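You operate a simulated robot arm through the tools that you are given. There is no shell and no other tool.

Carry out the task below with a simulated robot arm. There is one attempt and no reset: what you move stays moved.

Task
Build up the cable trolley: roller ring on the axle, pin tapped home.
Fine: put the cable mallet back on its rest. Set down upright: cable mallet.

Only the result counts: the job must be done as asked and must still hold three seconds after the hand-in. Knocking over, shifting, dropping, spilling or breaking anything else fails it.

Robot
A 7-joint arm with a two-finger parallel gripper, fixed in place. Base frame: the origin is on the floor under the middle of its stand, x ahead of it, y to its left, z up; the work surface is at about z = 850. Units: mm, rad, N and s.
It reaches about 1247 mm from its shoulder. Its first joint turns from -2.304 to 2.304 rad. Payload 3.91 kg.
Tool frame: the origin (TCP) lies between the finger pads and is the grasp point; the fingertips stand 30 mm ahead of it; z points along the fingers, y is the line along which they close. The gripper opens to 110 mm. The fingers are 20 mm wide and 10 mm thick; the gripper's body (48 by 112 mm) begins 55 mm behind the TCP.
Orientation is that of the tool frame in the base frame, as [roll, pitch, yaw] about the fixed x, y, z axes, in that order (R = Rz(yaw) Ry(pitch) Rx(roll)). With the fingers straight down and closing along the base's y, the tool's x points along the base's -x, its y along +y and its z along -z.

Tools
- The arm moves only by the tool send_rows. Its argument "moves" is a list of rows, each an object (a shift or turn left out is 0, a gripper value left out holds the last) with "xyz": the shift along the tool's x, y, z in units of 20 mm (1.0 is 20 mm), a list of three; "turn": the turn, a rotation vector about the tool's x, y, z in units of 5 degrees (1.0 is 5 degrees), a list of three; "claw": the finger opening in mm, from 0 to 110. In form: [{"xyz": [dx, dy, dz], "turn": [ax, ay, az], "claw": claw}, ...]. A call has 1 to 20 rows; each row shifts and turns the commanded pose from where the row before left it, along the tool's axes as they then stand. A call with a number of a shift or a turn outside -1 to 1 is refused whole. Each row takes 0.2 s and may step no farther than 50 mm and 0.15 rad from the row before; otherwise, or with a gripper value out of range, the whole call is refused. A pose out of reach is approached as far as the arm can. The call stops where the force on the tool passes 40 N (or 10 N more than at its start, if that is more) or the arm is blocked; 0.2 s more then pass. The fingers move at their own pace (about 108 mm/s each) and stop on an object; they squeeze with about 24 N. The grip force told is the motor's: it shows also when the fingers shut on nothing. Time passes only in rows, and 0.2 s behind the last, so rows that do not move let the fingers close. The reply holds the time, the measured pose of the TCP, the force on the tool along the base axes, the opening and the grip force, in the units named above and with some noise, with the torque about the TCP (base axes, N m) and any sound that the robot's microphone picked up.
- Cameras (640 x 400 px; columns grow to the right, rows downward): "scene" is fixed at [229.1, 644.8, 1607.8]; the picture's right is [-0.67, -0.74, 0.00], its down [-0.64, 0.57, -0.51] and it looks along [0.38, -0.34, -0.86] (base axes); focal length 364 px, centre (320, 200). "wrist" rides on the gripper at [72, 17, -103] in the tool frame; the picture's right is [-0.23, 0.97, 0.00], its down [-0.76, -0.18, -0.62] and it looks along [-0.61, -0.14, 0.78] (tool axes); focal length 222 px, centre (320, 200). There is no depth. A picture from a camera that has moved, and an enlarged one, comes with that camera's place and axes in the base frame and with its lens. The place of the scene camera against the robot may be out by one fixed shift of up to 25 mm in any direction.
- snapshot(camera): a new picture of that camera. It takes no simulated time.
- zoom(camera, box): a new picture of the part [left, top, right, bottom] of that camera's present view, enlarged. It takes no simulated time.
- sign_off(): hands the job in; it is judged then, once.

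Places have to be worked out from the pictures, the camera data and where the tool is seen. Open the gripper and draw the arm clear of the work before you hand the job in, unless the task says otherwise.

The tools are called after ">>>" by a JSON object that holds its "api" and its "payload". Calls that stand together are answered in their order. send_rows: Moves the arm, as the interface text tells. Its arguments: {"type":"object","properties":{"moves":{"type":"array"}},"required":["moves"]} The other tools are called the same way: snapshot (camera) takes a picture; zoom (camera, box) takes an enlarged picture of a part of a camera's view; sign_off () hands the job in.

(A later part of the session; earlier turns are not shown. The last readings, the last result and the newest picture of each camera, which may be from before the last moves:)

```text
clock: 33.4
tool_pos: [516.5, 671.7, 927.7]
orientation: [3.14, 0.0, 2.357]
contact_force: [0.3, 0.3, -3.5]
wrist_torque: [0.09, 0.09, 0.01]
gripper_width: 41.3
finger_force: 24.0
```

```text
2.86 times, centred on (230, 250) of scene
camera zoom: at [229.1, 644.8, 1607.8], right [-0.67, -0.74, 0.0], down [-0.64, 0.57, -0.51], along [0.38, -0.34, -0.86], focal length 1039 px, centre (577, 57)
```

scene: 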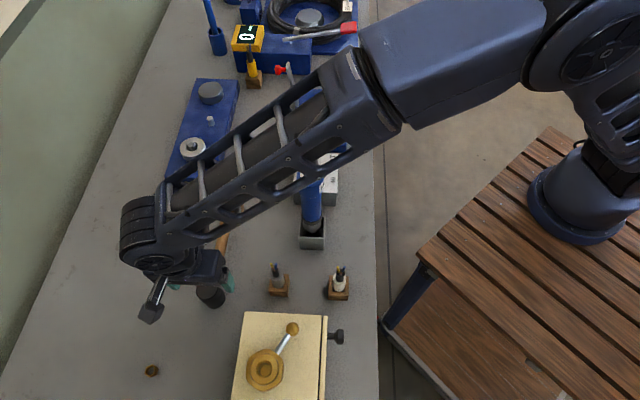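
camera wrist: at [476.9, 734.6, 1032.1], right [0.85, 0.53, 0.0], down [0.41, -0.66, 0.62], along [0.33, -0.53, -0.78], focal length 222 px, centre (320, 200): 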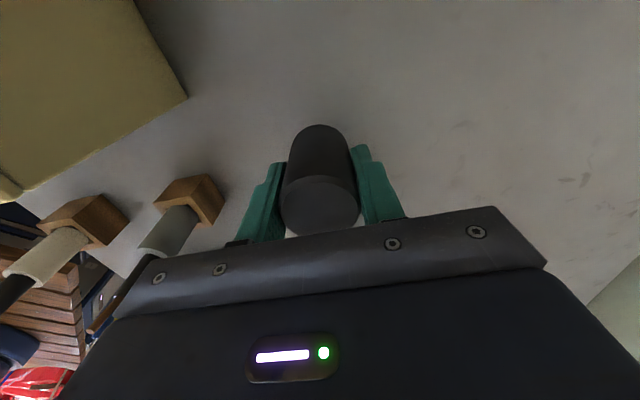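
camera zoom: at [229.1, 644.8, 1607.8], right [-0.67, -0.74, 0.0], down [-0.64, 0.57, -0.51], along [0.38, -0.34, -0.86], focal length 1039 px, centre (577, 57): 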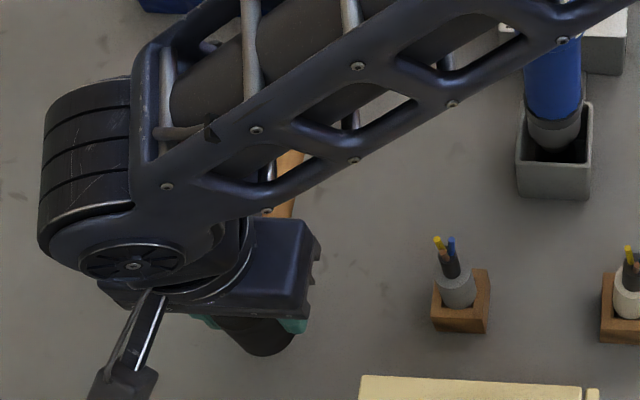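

The mallet hangs level (3.5 N, no tilt in view). I lift to about z 1030 and rotate 78° so the handle will point away from the ring and boss when I'm at the pin.

>>> {"api": "send_rows", "payload": {"moves": [{"xyz": [0, 0, -0.5]}, {"xyz": [0, 0, -1]}, {"xyz": [0, 0, -1]}, {"xyz": [0, 0, -1]}, {"xyz": [0, 0, -1]}, {"xyz": [0, 0, -0.5]}, {"xyz": [0, 0, 0]}]}}

>>> {"api": "send_rows", "payload": {"moves": [{"turn": [0, 0, -0.4]}, {"turn": [0, 0, -0.9]}, {"turn": [0, 0, -0.9]}, {"turn": [0, 0, -0.9]}, {"turn": [0, 0, -0.9]}, {"turn": [0, 0, -0.9]}, {"turn": [0, 0, -0.9]}, {"turn": [0, 0, -0.9]}, {"turn": [0, 0, -0.9]}, {"turn": [0, 0, -0.9]}, {"turn": [0, 0, -0.9]}, {"turn": [0, 0, -0.9]}, {"turn": [0, 0, -0.9]}, {"turn": [0, 0, -0.9]}, {"turn": [0, 0, -0.9]}, {"turn": [0, 0, -0.9]}, {"turn": [0, 0, -0.9]}, {"turn": [0, 0, -0.8]}, {"turn": [0, 0, 0]}, {"turn": [0, 0, 0]}]}}

>>> {"api": "snapshot", "payload": {"camera": "wrist"}}

>>> {"api": "snapshot", "payload": {"camera": "scene"}}

```text
clock: 35.0
tool_pos: [517.2, 671.0, 1028.0]
orientation: [-3.141, -0.001, 2.355]
contact_force: [0.6, 0.3, -3.3]
wrist_torque: [0.12, 0.07, 0.02]
gripper_width: 41.5
finger_force: 23.3
```

```text
clock: 39.2
tool_pos: [517.4, 670.6, 1028.4]
orientation: [-3.141, -0.002, -2.566]
contact_force: [0.3, -0.2, -3.9]
wrist_torque: [-0.09, 0.12, 0.03]
gripper_width: 41.5
finger_force: 24.1
```

```text
taken
camera wrist: at [446.2, 646.2, 1132.1], right [-0.34, 0.94, 0.0], down [0.74, 0.27, 0.62], along [0.59, 0.21, -0.78], focal length 222 px, centre (320, 200)
```

wrist: 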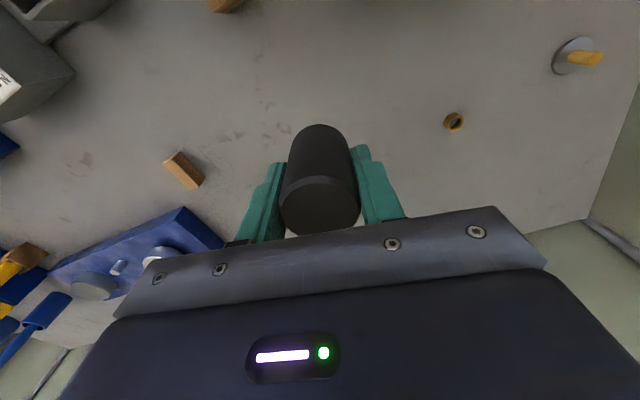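

```text
taken
```

scene: 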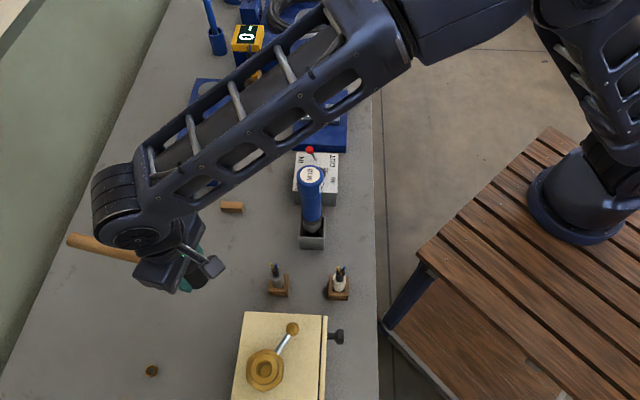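

The rest block is now visible on its own. I zoom in to record its position for the return.

>>> {"api": "zoom", "payload": {"camera": "wrist", "box": [130, 130, 230, 210]}}

>>> {"api": "zoom", "payload": {"camera": "scene", "box": [190, 180, 270, 240]}}

```text
5.00 times, centred on (180, 170) of wrist
camera zoom: at [446.2, 646.2, 1132.1], right [-0.34, 0.94, 0.0], down [0.74, 0.27, 0.62], along [0.59, 0.21, -0.78], focal length 1111 px, centre (1020, 350)
```

zoom: 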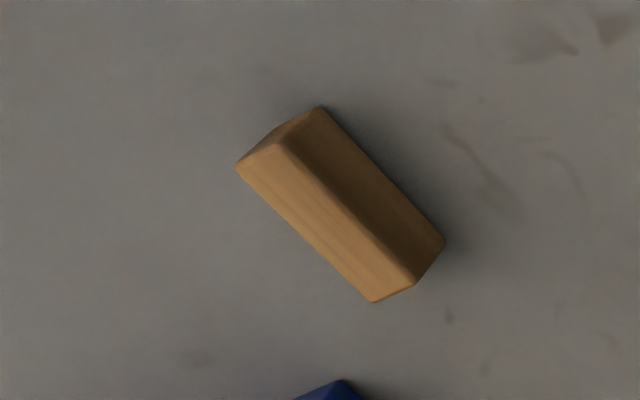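

```text
6.67 times, centred on (230, 210) of scene
camera zoom: at [229.1, 644.8, 1607.8], right [-0.67, -0.74, 0.0], down [-0.64, 0.57, -0.51], along [0.38, -0.34, -0.86], focal length 2425 px, centre (920, 133)
```

zoom: 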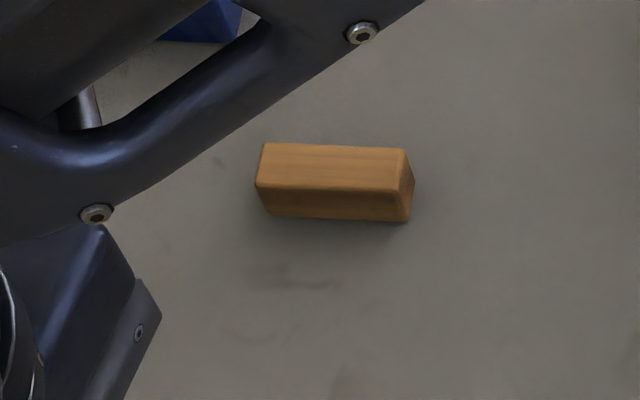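

The rest is a plain bar and undisturbed. I now carry the mallet over to the pin at transit height (head underside at about z 981).

>>> {"api": "send_rows", "payload": {"moves": [{"xyz": [-0.2, -0.45, 0]}, {"xyz": [-0.43, -0.98, 0]}, {"xyz": [-0.43, -0.98, 0]}, {"xyz": [-0.43, -0.98, 0]}, {"xyz": [-0.43, -0.98, 0]}, {"xyz": [-0.43, -0.98, 0]}, {"xyz": [-0.43, -0.98, 0]}, {"xyz": [-0.43, -0.98, 0]}, {"xyz": [-0.43, -0.98, 0]}, {"xyz": [-0.43, -0.98, 0]}, {"xyz": [-0.43, -0.98, 0]}, {"xyz": [-0.43, -0.98, 0]}, {"xyz": [-0.43, -0.98, 0]}, {"xyz": [-0.43, -0.98, 0]}, {"xyz": [-0.43, -0.98, 0]}, {"xyz": [-0.43, -0.98, 0]}, {"xyz": [-0.43, -0.98, 0]}, {"xyz": [-0.2, -0.45, 0]}, {"xyz": [0, 0, 0]}]}}

>>> {"api": "snapshot", "payload": {"camera": "wrist"}}

>>> {"api": "snapshot", "payload": {"camera": "scene"}}

```text
clock: 43.2
tool_pos: [820.1, 472.7, 1027.7]
orientation: [3.141, -0.001, -2.567]
contact_force: [0.5, 0.4, -4.0]
wrist_torque: [-0.07, 0.09, 0.0]
gripper_width: 41.3
finger_force: 23.9
```

```text
taken
camera wrist: at [750.3, 447.4, 1132.3], right [-0.34, 0.94, 0.0], down [0.74, 0.27, 0.62], along [0.59, 0.21, -0.78], focal length 222 px, centre (320, 200)
```

wrist: 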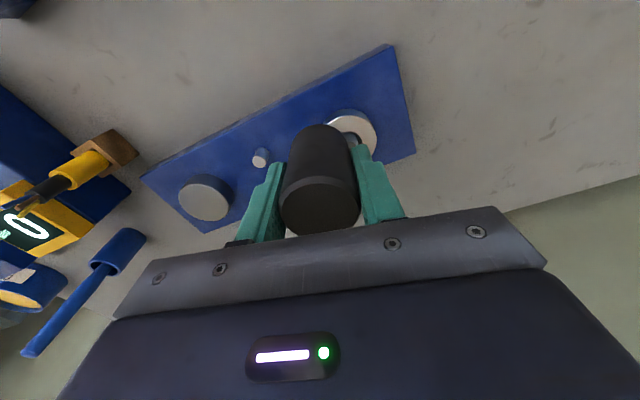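

```text
taken
```

scene: 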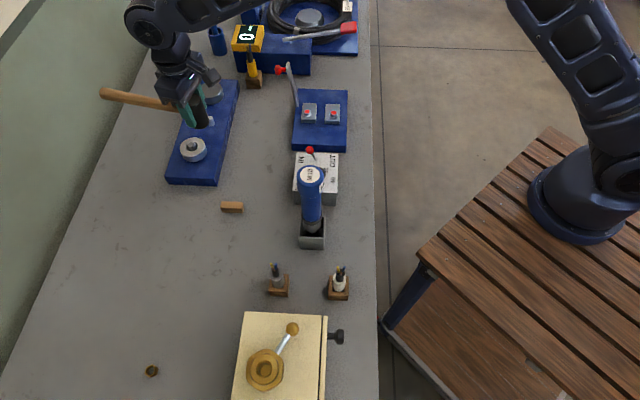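

>>> {"api": "zoom", "payload": {"camera": "wrist", "box": [220, 120, 300, 190]}}

>>> {"api": "zoom", "payload": {"camera": "wrist", "box": [270, 100, 390, 240]}}

```text
5.71 times, centred on (260, 155) of wrist
camera zoom: at [750.3, 447.4, 1132.3], right [-0.34, 0.94, 0.0], down [0.74, 0.27, 0.62], along [0.59, 0.21, -0.78], focal length 1269 px, centre (663, 457)
```

zoom: 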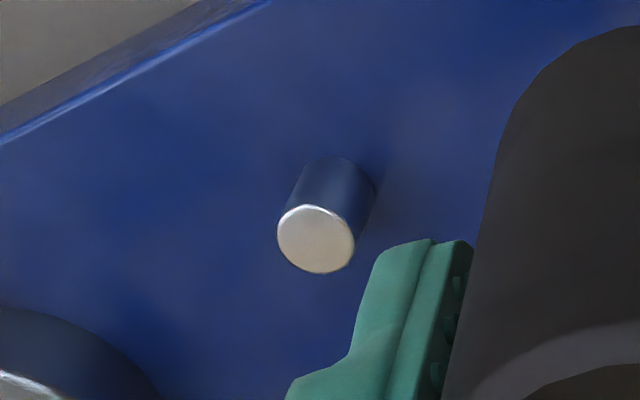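

```text
2.86 times, centred on (330, 170) of wrist
camera zoom: at [750.3, 447.4, 1132.3], right [-0.34, 0.94, 0.0], down [0.74, 0.27, 0.62], along [0.59, 0.21, -0.78], focal length 635 px, centre (291, 286)
```

zoom: 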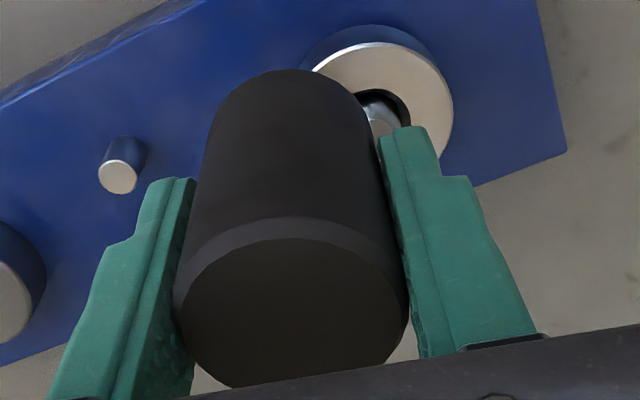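

The pin sits at tool offset (−33.6, −80) mm from the TCP, consistent with my earlier estimate. I move over it and lower so the head is about 20 mm above the pin top.

>>> {"api": "send_rows", "payload": {"moves": [{"xyz": [-0.29, -0.68, 0]}, {"xyz": [-0.35, -0.84, 0]}, {"xyz": [-0.35, -0.84, 0]}, {"xyz": [-0.35, -0.84, 0]}, {"xyz": [-0.35, -0.83, 0]}, {"xyz": [0, 0, 0]}, {"xyz": [0, 0, 0.8]}, {"xyz": [0, 0, 0.8]}, {"xyz": [0, 0, 0.8]}, {"xyz": [0, 0, 0]}, {"xyz": [0, 0, 0]}]}}

>>> {"api": "snapshot", "payload": {"camera": "wrist"}}

>>> {"api": "zoom", "payload": {"camera": "scene", "box": [130, 60, 290, 190]}}

```text
clock: 45.6
tool_pos: [891.9, 422.2, 980.2]
orientation: [-3.14, 0.001, -2.563]
contact_force: [0.0, 0.1, -3.8]
wrist_torque: [-0.03, 0.11, 0.02]
gripper_width: 41.0
finger_force: 24.2
```

```text
taken
camera wrist: at [821.2, 398.1, 1084.9], right [-0.34, 0.94, 0.0], down [0.74, 0.27, 0.62], along [0.59, 0.21, -0.78], focal length 222 px, centre (320, 200)
```

wrist: 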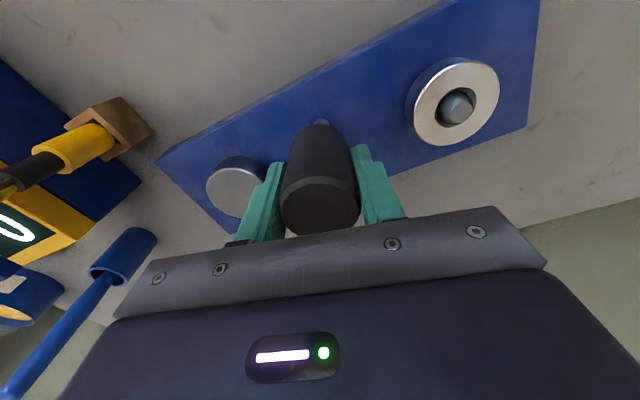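

```text
3.08 times, centred on (210, 125) of scene
camera zoom: at [229.1, 644.8, 1607.8], right [-0.67, -0.74, 0.0], down [-0.64, 0.57, -0.51], along [0.38, -0.34, -0.86], focal length 1119 px, centre (658, 431)
```

zoom: 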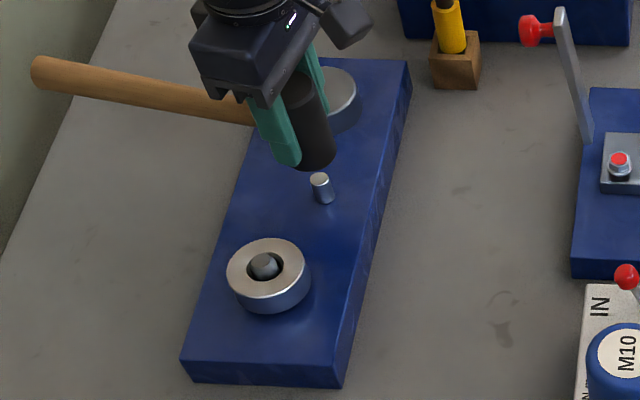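

The head is directly above the pin (the pin's near edge just shows under the head, column-aligned). I give a first moderate tap to feel how the pin responds.

>>> {"api": "send_rows", "payload": {"moves": [{"xyz": [0, 0, 0.9]}, {"xyz": [0, 0, 0.9]}, {"xyz": [0, 0, -0.9]}]}}

>>> {"api": "zoom", "payload": {"camera": "scene", "box": [130, 60, 290, 190]}}

>>> {"api": "snapshot", "payload": {"camera": "wrist"}}

```text
clock: 46.2
tool_pos: [891.6, 425.0, 954.0]
orientation: [3.141, 0.006, -2.566]
contact_force: [-7.0, -5.8, 14.8]
wrist_torque: [-0.34, 0.56, 0.03]
gripper_width: 41.5
finger_force: 24.3
stopped in row 3: the force on the tool passed its limit at 44 N (the readings are from after the stop); the commanded pose is now the measured one
```

```text
3.08 times, centred on (210, 125) of scene
camera zoom: at [229.1, 644.8, 1607.8], right [-0.67, -0.74, 0.0], down [-0.64, 0.57, -0.51], along [0.38, -0.34, -0.86], focal length 1119 px, centre (658, 431)
```

zoom: 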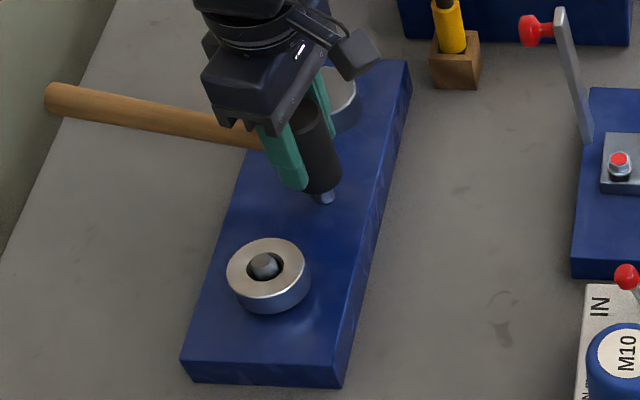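

```text
taken
camera wrist: at [821.9, 399.2, 1057.8], right [-0.34, 0.94, 0.0], down [0.73, 0.26, 0.63], along [0.59, 0.21, -0.78], focal length 222 px, centre (320, 200)
```

wrist: 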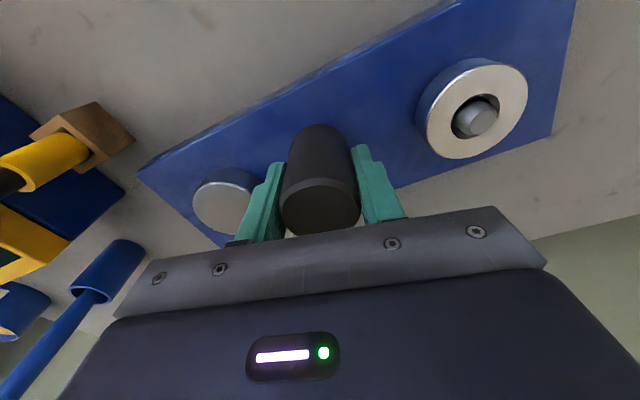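

The tap was stopped at 44 N with contact at TCP z≈954. I raise the head to see whether the pin moved.

>>> {"api": "send_rows", "payload": {"moves": [{"xyz": [0, 0, -0.8]}, {"xyz": [0, 0, -0.8]}, {"xyz": [0, 0, 0]}, {"xyz": [0, 0, 0]}]}}

>>> {"api": "zoom", "payload": {"camera": "scene", "box": [180, 90, 260, 150]}}

>>> {"api": "zoom", "payload": {"camera": "wrist", "box": [260, 90, 380, 240]}}

```text
clock: 47.2
tool_pos: [893.9, 424.7, 985.1]
orientation: [-3.14, 0.005, -2.567]
contact_force: [0.3, 0.1, -3.4]
wrist_torque: [-0.12, 0.12, 0.01]
gripper_width: 41.5
finger_force: 24.0
```

```text
6.67 times, centred on (220, 120) of scene
camera zoom: at [229.1, 644.8, 1607.8], right [-0.67, -0.74, 0.0], down [-0.64, 0.57, -0.51], along [0.38, -0.34, -0.86], focal length 2425 px, centre (987, 733)
```

zoom: 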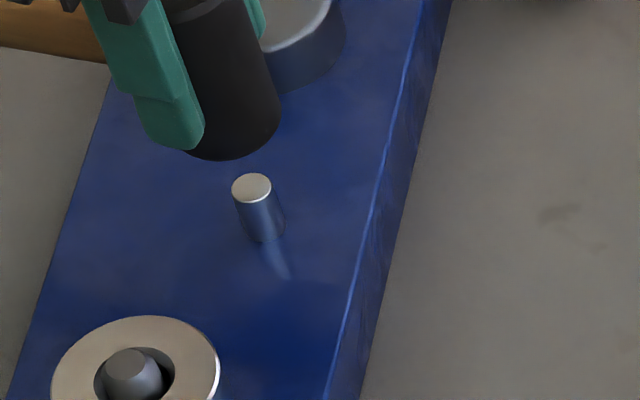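

```text
2.67 times, centred on (320, 165) of wrist
camera zoom: at [822.7, 399.0, 1089.3], right [-0.34, 0.94, 0.0], down [0.73, 0.26, 0.63], along [0.59, 0.21, -0.78], focal length 592 px, centre (320, 293)
```

zoom: 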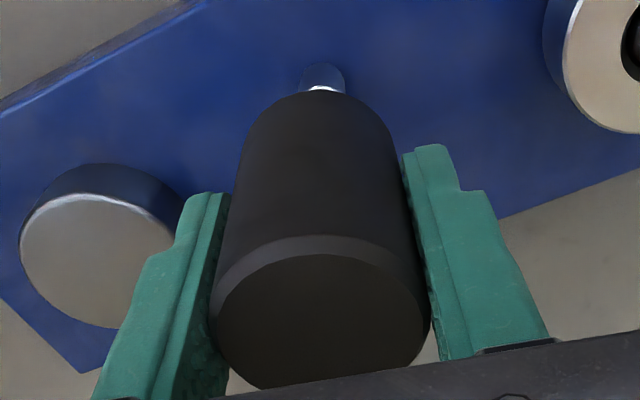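

>>> {"api": "zoom", "payload": {"camera": "scene", "box": [140, 60, 260, 200]}}

>>> {"api": "zoom", "payload": {"camera": "scene", "box": [200, 110, 224, 130]}}

```text
2.86 times, centred on (200, 130) of scene
camera zoom: at [229.1, 644.8, 1607.8], right [-0.67, -0.74, 0.0], down [-0.64, 0.57, -0.51], along [0.38, -0.34, -0.86], focal length 1039 px, centre (663, 400)
```

zoom: 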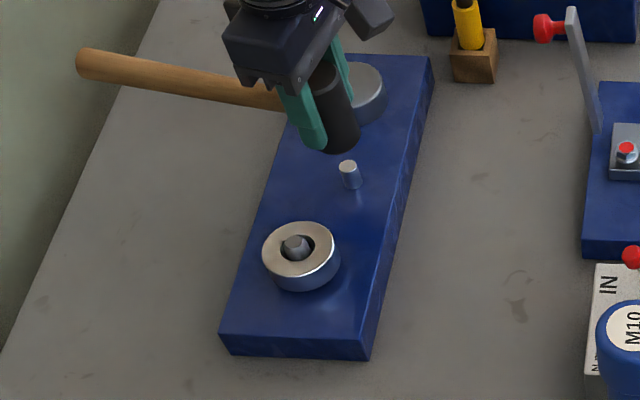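

```text
16.00 times, centred on (212, 120) of scene
camera zoom: at [229.1, 644.8, 1607.8], right [-0.67, -0.74, 0.0], down [-0.64, 0.57, -0.51], along [0.38, -0.34, -0.86], focal length 5820 px, centre (2048, 1480)
```

zoom: 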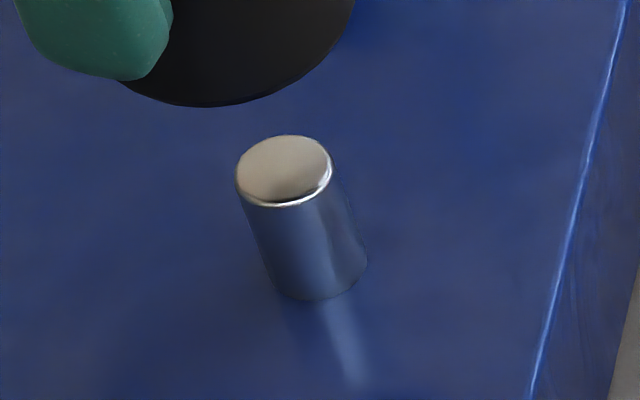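

The zoom lets me measure the pin: about 22 mm proud, essentially unmoved. I correct the slight tilt, raise further, and strike at full speed.

>>> {"api": "send_rows", "payload": {"moves": [{"xyz": [0, 0, -1]}, {"xyz": [0, 0, -0.5]}, {"xyz": [0, 0, 0]}, {"xyz": [0, 0, 0.6]}, {"xyz": [0, 0, 1]}, {"xyz": [0, 0, 1]}, {"xyz": [0, 0, 1]}, {"xyz": [0, 0, 1]}]}}

>>> {"api": "send_rows", "payload": {"moves": [{"xyz": [0, 0, -0.8]}, {"xyz": [0, 0, -0.8]}, {"xyz": [0, 0, 0]}]}}

>>> {"api": "zoom", "payload": {"camera": "scene", "box": [200, 110, 224, 130]}}

>>> {"api": "zoom", "payload": {"camera": "wrist", "box": [260, 90, 380, 240]}}

```text
clock: 48.9
tool_pos: [897.0, 427.3, 952.0]
orientation: [3.141, 0.018, -2.565]
contact_force: [0.3, 1.0, 8.9]
wrist_torque: [-0.1, 0.17, 0.04]
gripper_width: 41.8
finger_force: 24.5
stopped in row 8: the force on the tool passed its limit at 65 N (the readings are from after the stop); the commanded pose is now the measured one
```

```text
clock: 49.7
tool_pos: [896.2, 427.3, 983.3]
orientation: [3.141, 0.015, -2.566]
contact_force: [-0.1, 0.3, -4.6]
wrist_torque: [-0.12, 0.13, 0.0]
gripper_width: 41.6
finger_force: 23.8
```

```text
16.00 times, centred on (212, 120) of scene
camera zoom: at [229.1, 644.8, 1607.8], right [-0.67, -0.74, 0.0], down [-0.64, 0.57, -0.51], along [0.38, -0.34, -0.86], focal length 5820 px, centre (2048, 1480)
```

zoom: 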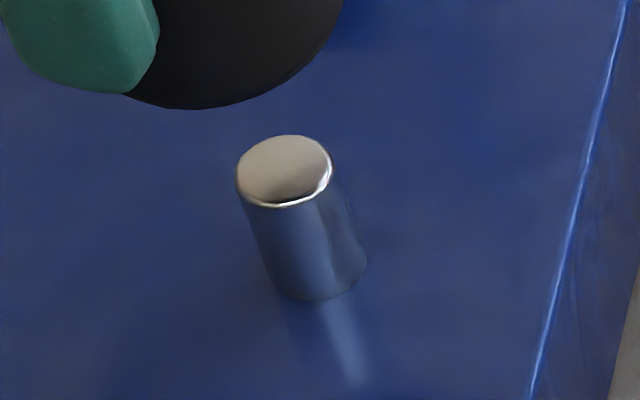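

```text
2.67 times, centred on (320, 165) of wrist
camera zoom: at [824.0, 400.2, 1085.3], right [-0.34, 0.94, 0.0], down [0.73, 0.26, 0.64], along [0.6, 0.22, -0.77], focal length 592 px, centre (320, 293)
```

zoom: 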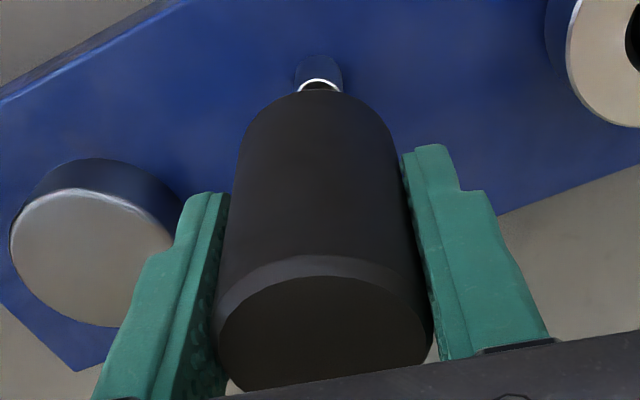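

The pin has not moved at all and the tool drifted about 5 mm toward the handle side. The head seems to have tilted in the grip, so I check the mallet's attitude in the scene view.

>>> {"api": "zoom", "payload": {"camera": "scene", "box": [80, 50, 260, 150]}}

>>> {"api": "snapshot", "payload": {"camera": "wrist"}}

```text
3.56 times, centred on (170, 100) of scene
camera zoom: at [229.1, 644.8, 1607.8], right [-0.67, -0.74, 0.0], down [-0.64, 0.57, -0.51], along [0.38, -0.34, -0.86], focal length 1293 px, centre (853, 556)
```

zoom: 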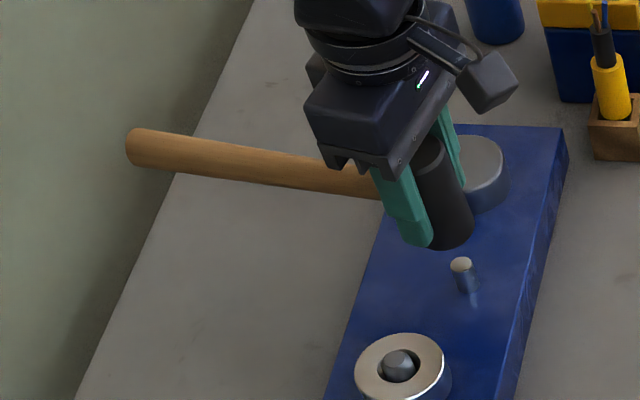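

```text
taken
camera wrist: at [824.0, 400.2, 1085.3], right [-0.34, 0.94, 0.0], down [0.73, 0.26, 0.64], along [0.6, 0.22, -0.77], focal length 222 px, centre (320, 200)
```

wrist: 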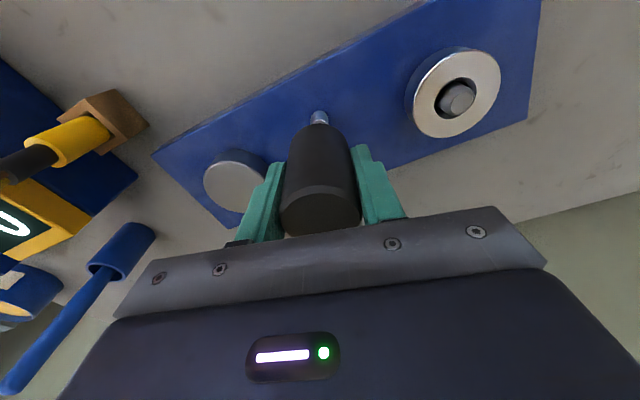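

The grip slipped a few millimetres in that blow, but the mallet is nearly level and the pin is unmoved. I re-centre over the pin, level the mallet, and check the alignment before trying again.

>>> {"api": "send_rows", "payload": {"moves": [{"xyz": [0.24, -0.05, -0.5], "turn": [0, -0.26, 0]}, {"xyz": [0, 0, 0]}, {"xyz": [0, 0, 0]}]}}

>>> {"api": "zoom", "payload": {"camera": "wrist", "box": [260, 90, 380, 240]}}

>>> {"api": "zoom", "payload": {"camera": "scene", "box": [80, 50, 260, 150]}}

```text
clock: 50.5
tool_pos: [891.6, 422.4, 991.8]
orientation: [-3.142, 0.038, -2.567]
contact_force: [0.1, 0.0, -3.7]
wrist_torque: [-0.11, 0.14, -0.01]
gripper_width: 41.4
finger_force: 23.8
```

```text
2.67 times, centred on (320, 165) of wrist
camera zoom: at [818.2, 394.7, 1093.3], right [-0.34, 0.94, 0.01], down [0.72, 0.25, 0.65], along [0.61, 0.23, -0.76], focal length 592 px, centre (320, 293)
```

zoom: 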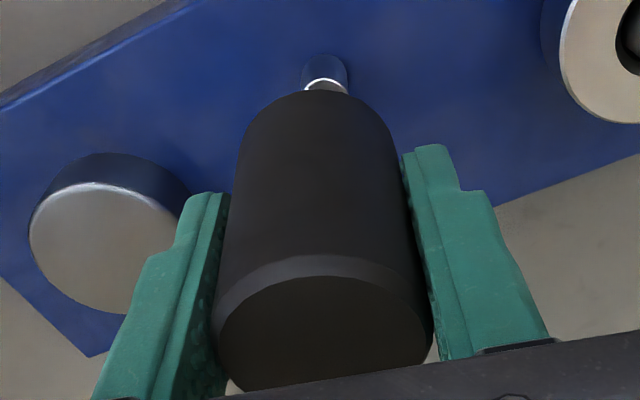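

```text
3.56 times, centred on (170, 100) of scene
camera zoom: at [229.1, 644.8, 1607.8], right [-0.67, -0.74, 0.0], down [-0.64, 0.57, -0.51], along [0.38, -0.34, -0.86], focal length 1293 px, centre (853, 556)
```

zoom: 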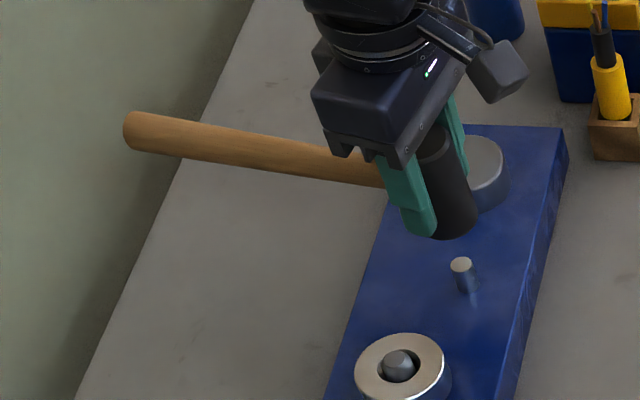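

>>> {"api": "send_rows", "payload": {"moves": [{"xyz": [-0.04, 0.125, -0.9]}, {"xyz": [0, 0, 0]}, {"xyz": [0.03, 0, 0.8]}, {"xyz": [0.038, 0, 1]}, {"xyz": [0.038, 0, 1]}, {"xyz": [0.038, 0, 1]}, {"xyz": [0, 0, -1]}]}}

>>> {"api": "zoom", "payload": {"camera": "scene", "box": [200, 110, 224, 130]}}

```text
clock: 52.1
tool_pos: [889.9, 422.2, 954.2]
orientation: [-3.141, 0.039, -2.567]
contact_force: [0.3, -0.2, -5.3]
wrist_torque: [-0.06, 0.17, -0.01]
gripper_width: 41.5
finger_force: 23.8
```

```text
16.00 times, centred on (212, 120) of scene
camera zoom: at [229.1, 644.8, 1607.8], right [-0.67, -0.74, 0.0], down [-0.64, 0.57, -0.51], along [0.38, -0.34, -0.86], focal length 5820 px, centre (2048, 1480)
```

zoom: 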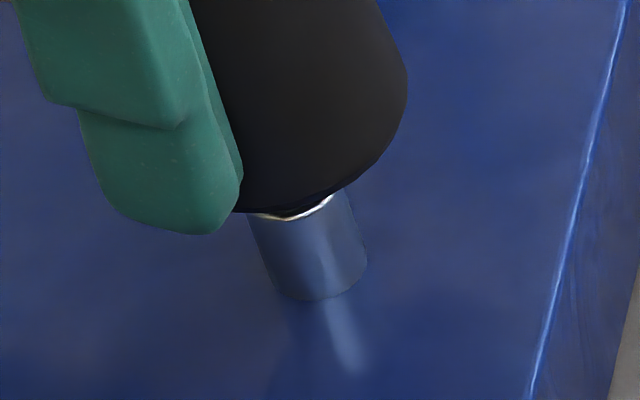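

>>> {"api": "zoom", "payload": {"camera": "wrist", "box": [260, 90, 380, 240]}}

>>> {"api": "zoom", "payload": {"camera": "scene", "box": [80, 50, 260, 150]}}

```text
2.67 times, centred on (320, 165) of wrist
camera zoom: at [816.7, 396.2, 1055.8], right [-0.34, 0.94, 0.01], down [0.72, 0.25, 0.65], along [0.61, 0.23, -0.76], focal length 592 px, centre (320, 293)
```

zoom: 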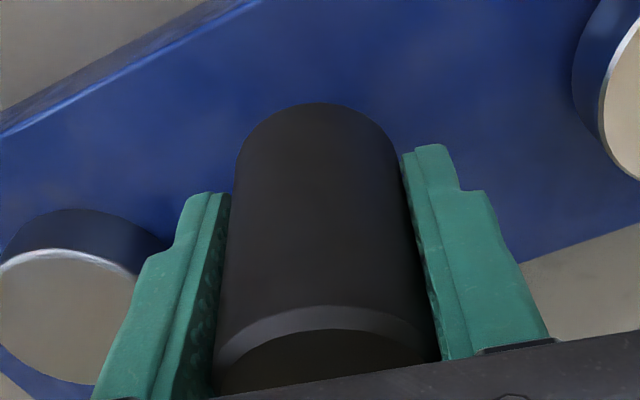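

```text
3.56 times, centred on (170, 100) of scene
camera zoom: at [229.1, 644.8, 1607.8], right [-0.67, -0.74, 0.0], down [-0.64, 0.57, -0.51], along [0.38, -0.34, -0.86], focal length 1293 px, centre (853, 556)
```

zoom: 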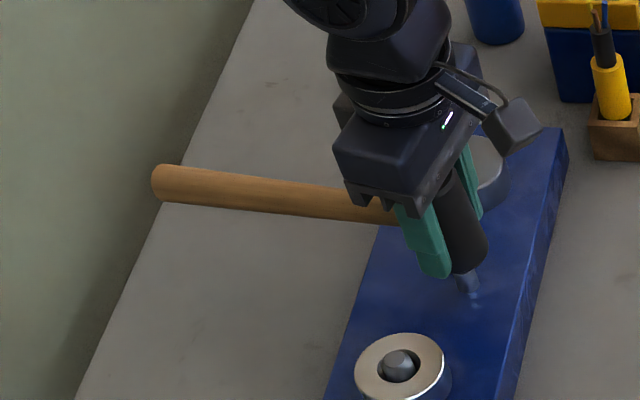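

Slow pressing up to the grip's slip limit (~40 N) and 0.1 m/s blows do not move the pin at all, and the head is sliding up in the fingers. The pin probably needs a faster blow. I back off upward and measure the mallet's attitude so I can set it back and re-grip for a swing.

>>> {"api": "send_rows", "payload": {"moves": [{"xyz": [0.02, 0, -0.6]}, {"xyz": [0.04, 0, -1]}, {"xyz": [0.04, 0, -1]}, {"xyz": [0.04, 0, -1]}, {"xyz": [0, 0, 0]}, {"xyz": [0, 0, 0]}]}}

>>> {"api": "zoom", "payload": {"camera": "scene", "box": [100, 50, 230, 130]}}

>>> {"api": "zoom", "payload": {"camera": "scene", "box": [200, 110, 224, 130]}}

>>> {"api": "snapshot", "payload": {"camera": "wrist"}}

```text
clock: 53.5
tool_pos: [887.0, 421.9, 1026.9]
orientation: [-3.14, 0.038, -2.565]
contact_force: [1.2, -0.3, -4.0]
wrist_torque: [-0.08, 0.15, 0.01]
gripper_width: 41.5
finger_force: 24.0
```

```text
4.92 times, centred on (165, 90) of scene
camera zoom: at [229.1, 644.8, 1607.8], right [-0.67, -0.74, 0.0], down [-0.64, 0.57, -0.51], along [0.38, -0.34, -0.86], focal length 1791 px, centre (1083, 742)
```

zoom: 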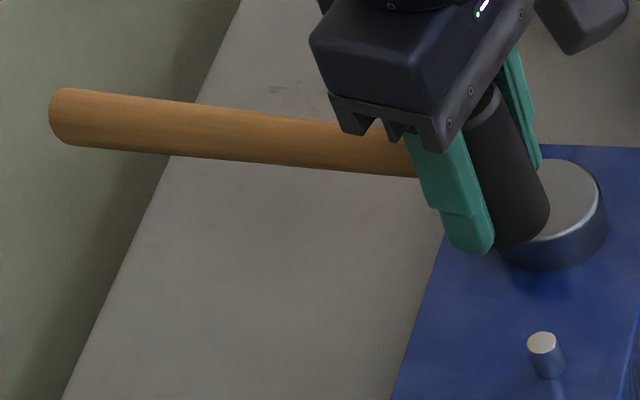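

```text
16.00 times, centred on (212, 120) of scene
camera zoom: at [229.1, 644.8, 1607.8], right [-0.67, -0.74, 0.0], down [-0.64, 0.57, -0.51], along [0.38, -0.34, -0.86], focal length 5820 px, centre (2048, 1480)
```

zoom: 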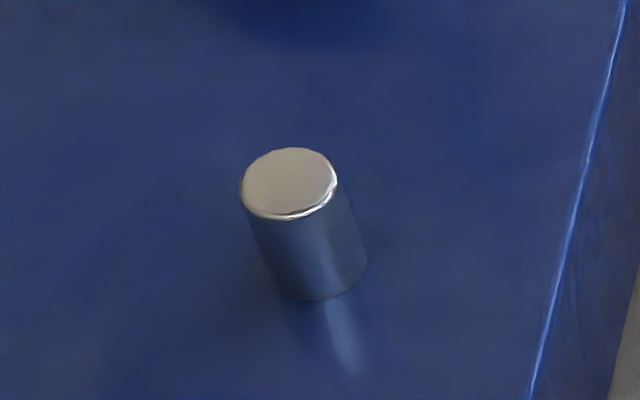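

```text
taken
camera wrist: at [811.8, 394.5, 1127.2], right [-0.34, 0.94, 0.01], down [0.72, 0.25, 0.65], along [0.61, 0.23, -0.76], focal length 222 px, centre (320, 200)
```

wrist: 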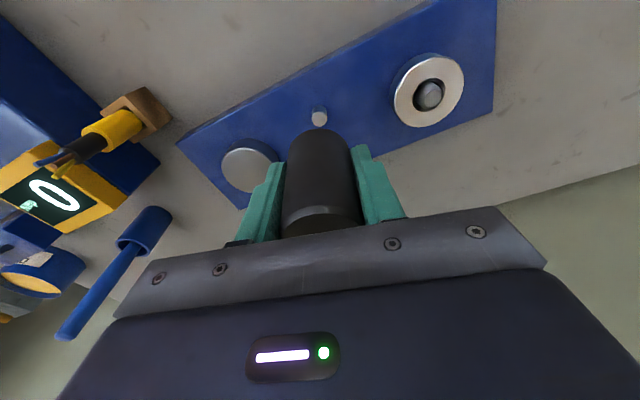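

The pin did move: its top dropped by about 3.4 mm with that centred, full-speed tap (base unchanged). So centred taps at full speed work. I measure how the head now sits in the fingers before repeating with less over-travel.

>>> {"api": "zoom", "payload": {"camera": "wrist", "box": [260, 90, 380, 240]}}

>>> {"api": "zoom", "payload": {"camera": "scene", "box": [180, 60, 230, 130]}}

```text
2.67 times, centred on (320, 165) of wrist
camera zoom: at [811.8, 394.5, 1127.2], right [-0.34, 0.94, 0.01], down [0.72, 0.25, 0.65], along [0.61, 0.23, -0.76], focal length 592 px, centre (320, 293)
```

zoom: 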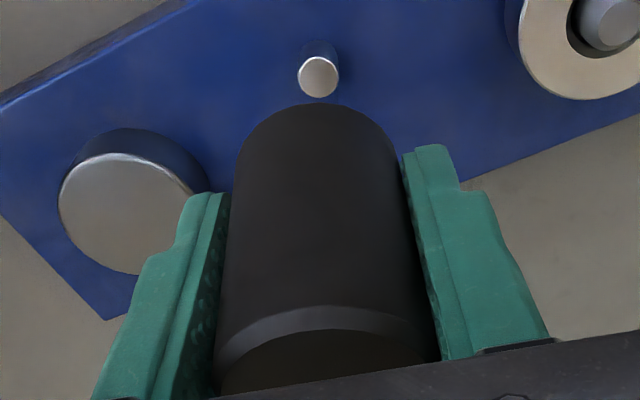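

```text
5.71 times, centred on (205, 95) of scene
camera zoom: at [229.1, 644.8, 1607.8], right [-0.67, -0.74, 0.0], down [-0.64, 0.57, -0.51], along [0.38, -0.34, -0.86], focal length 2078 px, centre (977, 800)
```

zoom: 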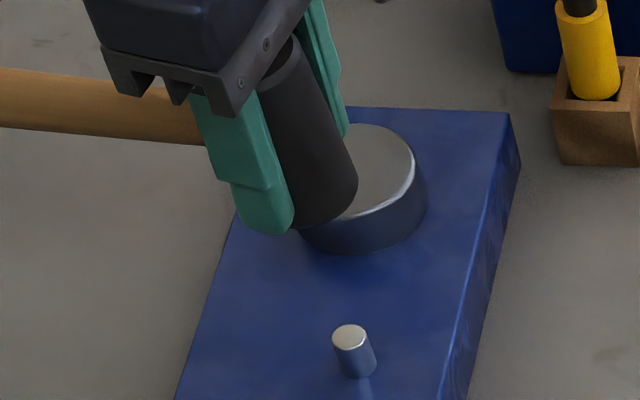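

Scene geometry says the mallet handle now droops about 6° and the head bottom is about 37 mm below the TCP. I level it, re-centre over the pin, come down to about a 50 mm gap, and check.

>>> {"api": "send_rows", "payload": {"moves": [{"turn": [0, -0.61, 0]}, {"turn": [0, -0.61, 0]}, {"xyz": [-0.2, -0.05, 0.03]}, {"xyz": [0.13, 0, 0.89]}, {"xyz": [0.13, 0, 0.89]}, {"xyz": [0, 0, 0]}, {"xyz": [0, 0, 0]}]}}

>>> {"api": "zoom", "payload": {"camera": "wrist", "box": [260, 90, 380, 240]}}

>>> {"api": "zoom", "payload": {"camera": "scene", "box": [100, 50, 230, 130]}}

```text
clock: 55.1
tool_pos: [889.7, 420.9, 988.7]
orientation: [3.142, 0.143, -2.567]
contact_force: [-0.2, -0.1, -3.3]
wrist_torque: [-0.09, 0.14, 0.01]
gripper_width: 41.4
finger_force: 24.2
```

```text
2.67 times, centred on (320, 165) of wrist
camera zoom: at [807.6, 388.4, 1081.9], right [-0.34, 0.94, 0.03], down [0.65, 0.21, 0.73], along [0.68, 0.27, -0.69], focal length 592 px, centre (320, 293)
```

zoom: 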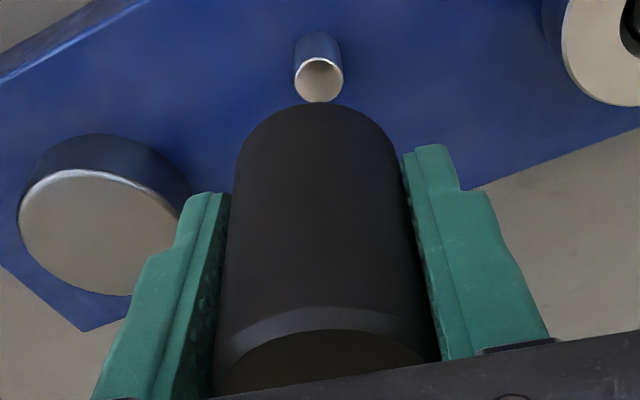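

```text
4.92 times, centred on (165, 90) of scene
camera zoom: at [229.1, 644.8, 1607.8], right [-0.67, -0.74, 0.0], down [-0.64, 0.57, -0.51], along [0.38, -0.34, -0.86], focal length 1791 px, centre (1083, 742)
```

zoom: 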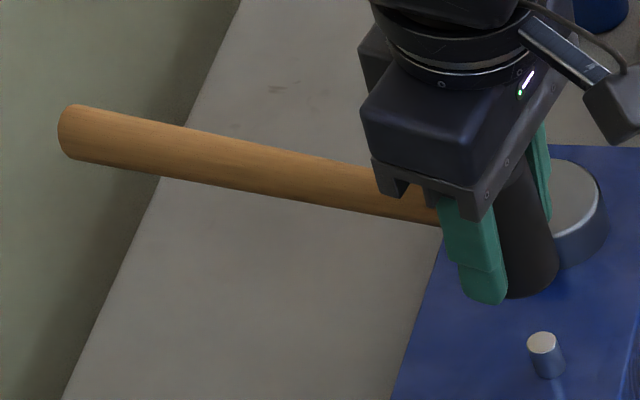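

The mallet is level within about 0.3° and over the pin, needing +1.6 mm in tool y; the gap is about 49 mm. I tap with roughly 6 mm over-travel and an immediate rebound.

>>> {"api": "send_rows", "payload": {"moves": [{"xyz": [0.1, 0.08, 0.7]}, {"xyz": [0.146, 0, 1]}, {"xyz": [0.146, 0, 1]}, {"xyz": [-0.146, 0, -1]}, {"xyz": [-0.146, 0, -1]}, {"xyz": [0, 0, 0]}]}}

>>> {"api": "zoom", "payload": {"camera": "scene", "box": [200, 110, 224, 130]}}

>>> {"api": "zoom", "payload": {"camera": "wrist", "box": [260, 90, 380, 240]}}

```text
clock: 56.5
tool_pos: [887.1, 422.0, 976.0]
orientation: [3.141, 0.145, -2.566]
contact_force: [-1.4, 0.8, -4.4]
wrist_torque: [-0.11, 0.17, -0.01]
gripper_width: 41.8
finger_force: 23.9
```

```text
16.00 times, centred on (212, 120) of scene
camera zoom: at [229.1, 644.8, 1607.8], right [-0.67, -0.74, 0.0], down [-0.64, 0.57, -0.51], along [0.38, -0.34, -0.86], focal length 5820 px, centre (2048, 1480)
```

zoom: 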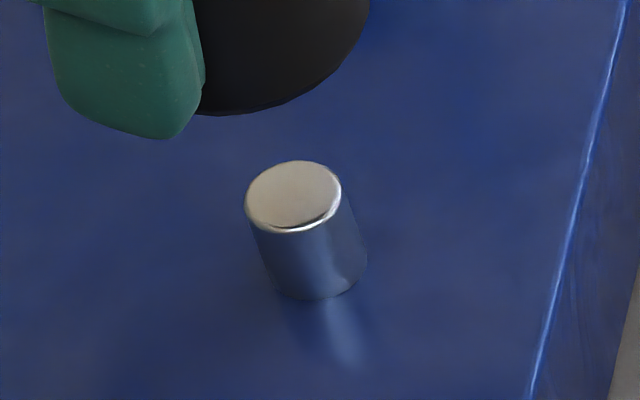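

```text
2.67 times, centred on (320, 165) of wrist
camera zoom: at [805.5, 389.6, 1068.3], right [-0.34, 0.94, 0.03], down [0.65, 0.21, 0.73], along [0.68, 0.27, -0.69], focal length 592 px, centre (320, 293)
```

zoom: 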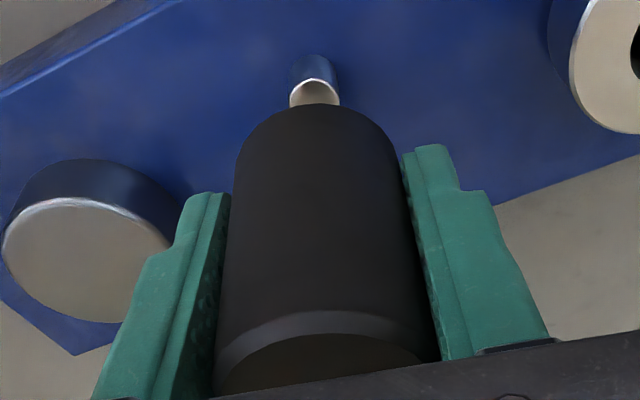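

That tap drove the pin another ~3 mm (now about 15 mm proud) with almost no slip in the grip. I repeat with two more such taps, correcting 1 mm along the handle.

>>> {"api": "send_rows", "payload": {"moves": [{"xyz": [-0.03, 0, 0.17]}, {"xyz": [0.146, 0, 1]}, {"xyz": [0.146, 0, 1]}, {"xyz": [-0.146, 0, -1]}, {"xyz": [-0.146, 0, -1]}, {"xyz": [0, 0, 0]}, {"xyz": [0.022, 0, 0.15]}, {"xyz": [0.146, 0, 1]}, {"xyz": [0.146, 0, 1]}, {"xyz": [-0.146, 0, -1]}, {"xyz": [-0.146, 0, -1]}, {"xyz": [0, 0, 0]}]}}

>>> {"api": "zoom", "payload": {"camera": "scene", "box": [200, 110, 224, 130]}}

>>> {"api": "zoom", "payload": {"camera": "wrist", "box": [260, 90, 380, 240]}}

>>> {"api": "zoom", "payload": {"camera": "scene", "box": [100, 50, 230, 130]}}

```text
clock: 59.1
tool_pos: [890.4, 424.8, 969.9]
orientation: [-3.14, 0.144, -2.566]
contact_force: [-0.1, 0.3, -3.6]
wrist_torque: [-0.1, 0.15, -0.01]
gripper_width: 41.7
finger_force: 23.4
```

```text
16.00 times, centred on (212, 120) of scene
camera zoom: at [229.1, 644.8, 1607.8], right [-0.67, -0.74, 0.0], down [-0.64, 0.57, -0.51], along [0.38, -0.34, -0.86], focal length 5820 px, centre (2048, 1480)
```

zoom: 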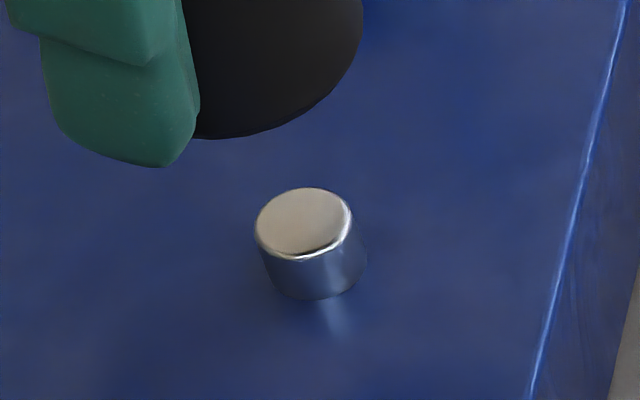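

```text
2.67 times, centred on (320, 165) of wrist
camera zoom: at [807.3, 391.3, 1062.2], right [-0.34, 0.94, 0.03], down [0.65, 0.21, 0.73], along [0.68, 0.27, -0.69], focal length 592 px, centre (320, 293)
```

zoom: 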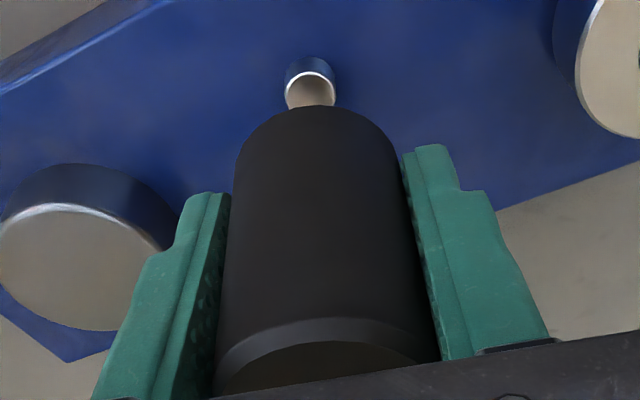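

```text
4.92 times, centred on (165, 90) of scene
camera zoom: at [229.1, 644.8, 1607.8], right [-0.67, -0.74, 0.0], down [-0.64, 0.57, -0.51], along [0.38, -0.34, -0.86], focal length 1791 px, centre (1083, 742)
```

zoom: 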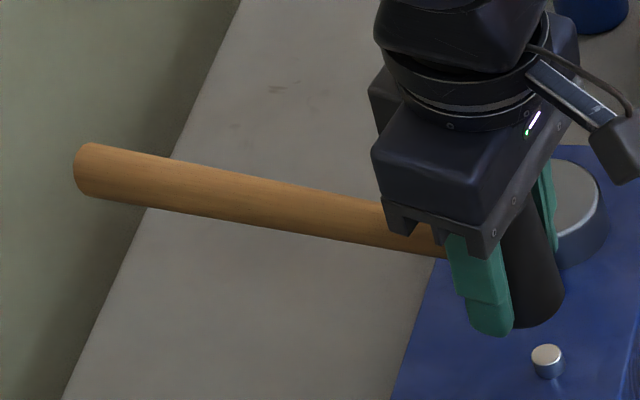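

Two more taps moved the pin ~6 mm; it is now about 9.4 mm proud, and the grip has slipped only slightly. I continue with two more taps.

>>> {"api": "send_rows", "payload": {"moves": [{"xyz": [0.06, 0, 0.22]}, {"xyz": [0.146, 0, 1]}, {"xyz": [0.146, 0, 1]}, {"xyz": [-0.146, 0, -1]}, {"xyz": [-0.146, 0, -1]}, {"xyz": [0, 0, 0]}, {"xyz": [0.022, 0, 0.15]}, {"xyz": [0.146, 0, 1]}, {"xyz": [0.146, 0, 1]}, {"xyz": [-0.146, 0, -1]}, {"xyz": [-0.146, 0, -1]}, {"xyz": [0, 0, 0]}]}}

>>> {"api": "zoom", "payload": {"camera": "scene", "box": [200, 110, 224, 130]}}

>>> {"api": "zoom", "payload": {"camera": "wrist", "box": [260, 90, 380, 240]}}

>>> {"api": "zoom", "payload": {"camera": "scene", "box": [100, 50, 230, 130]}}

```text
clock: 61.7
tool_pos: [889.1, 424.3, 961.0]
orientation: [3.141, 0.144, -2.566]
contact_force: [-0.7, -0.5, -3.8]
wrist_torque: [-0.08, 0.14, -0.01]
gripper_width: 41.5
finger_force: 23.9
```

```text
16.00 times, centred on (212, 120) of scene
camera zoom: at [229.1, 644.8, 1607.8], right [-0.67, -0.74, 0.0], down [-0.64, 0.57, -0.51], along [0.38, -0.34, -0.86], focal length 5820 px, centre (2048, 1480)
```

zoom: 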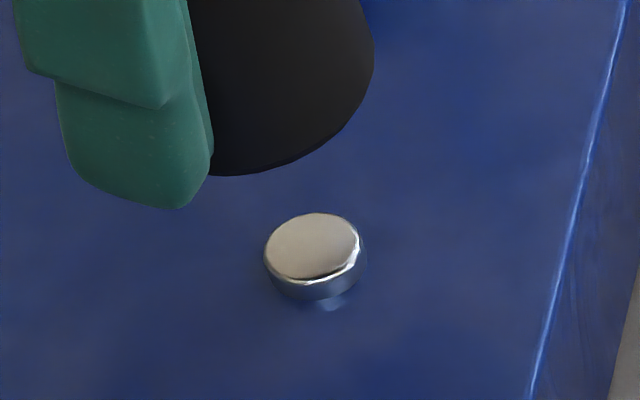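

```text
2.67 times, centred on (320, 165) of wrist
camera zoom: at [806.8, 391.8, 1053.9], right [-0.34, 0.94, 0.03], down [0.65, 0.21, 0.73], along [0.68, 0.27, -0.69], focal length 592 px, centre (320, 293)
```

zoom: 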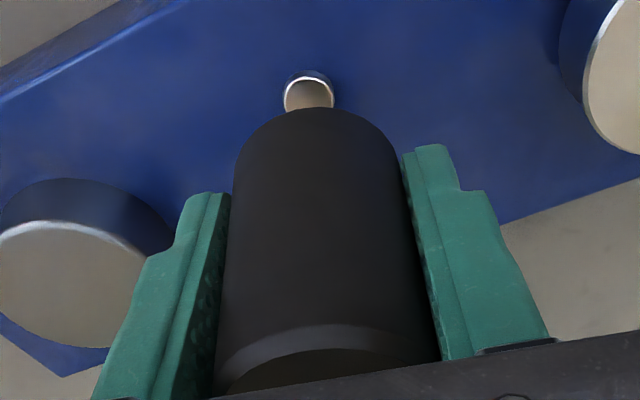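

```text
4.92 times, centred on (165, 90) of scene
camera zoom: at [229.1, 644.8, 1607.8], right [-0.67, -0.74, 0.0], down [-0.64, 0.57, -0.51], along [0.38, -0.34, -0.86], focal length 1791 px, centre (1083, 742)
```

zoom: 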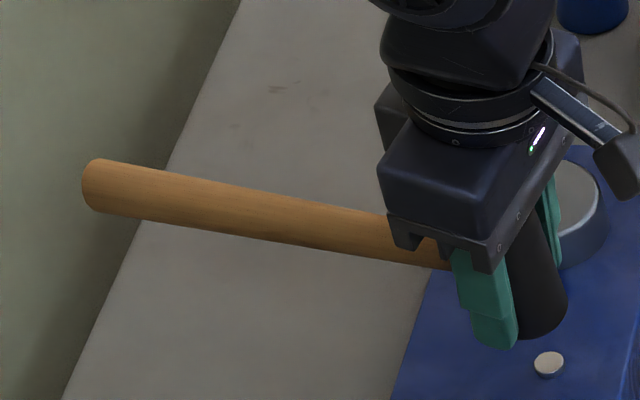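

The pin is now about 3.7 mm proud. I give one more tap and check.

>>> {"api": "send_rows", "payload": {"moves": [{"xyz": [0.02, 0, 0.14]}, {"xyz": [0.146, 0, 1]}, {"xyz": [0.146, 0, 1]}, {"xyz": [-0.146, 0, -1]}, {"xyz": [-0.146, 0, -1]}, {"xyz": [0, 0, 0]}]}}

>>> {"api": "zoom", "payload": {"camera": "scene", "box": [200, 110, 224, 130]}}

>>> {"api": "zoom", "payload": {"camera": "wrist", "box": [260, 90, 380, 240]}}

```text
clock: 63.1
tool_pos: [887.8, 423.8, 957.8]
orientation: [-3.14, 0.146, -2.567]
contact_force: [0.5, 1.5, -4.6]
wrist_torque: [-0.09, 0.15, -0.01]
gripper_width: 41.6
finger_force: 24.0
```

```text
16.00 times, centred on (212, 120) of scene
camera zoom: at [229.1, 644.8, 1607.8], right [-0.67, -0.74, 0.0], down [-0.64, 0.57, -0.51], along [0.38, -0.34, -0.86], focal length 5820 px, centre (2048, 1480)
```

zoom: 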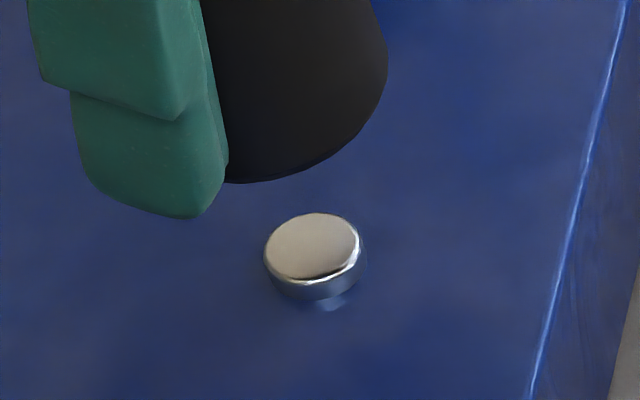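

```text
2.67 times, centred on (320, 165) of wrist
camera zoom: at [806.4, 390.4, 1051.0], right [-0.34, 0.94, 0.03], down [0.65, 0.21, 0.73], along [0.68, 0.27, -0.69], focal length 592 px, centre (320, 293)
```

zoom: 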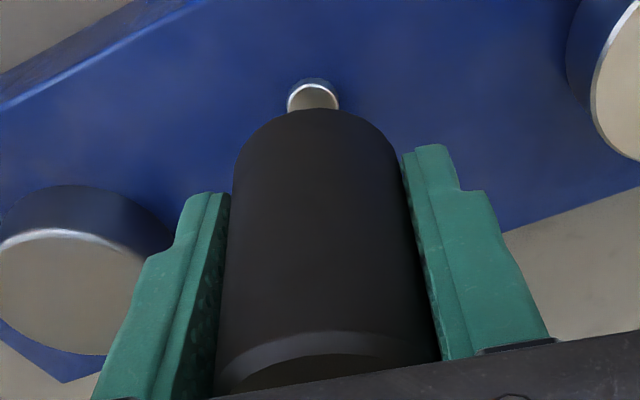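

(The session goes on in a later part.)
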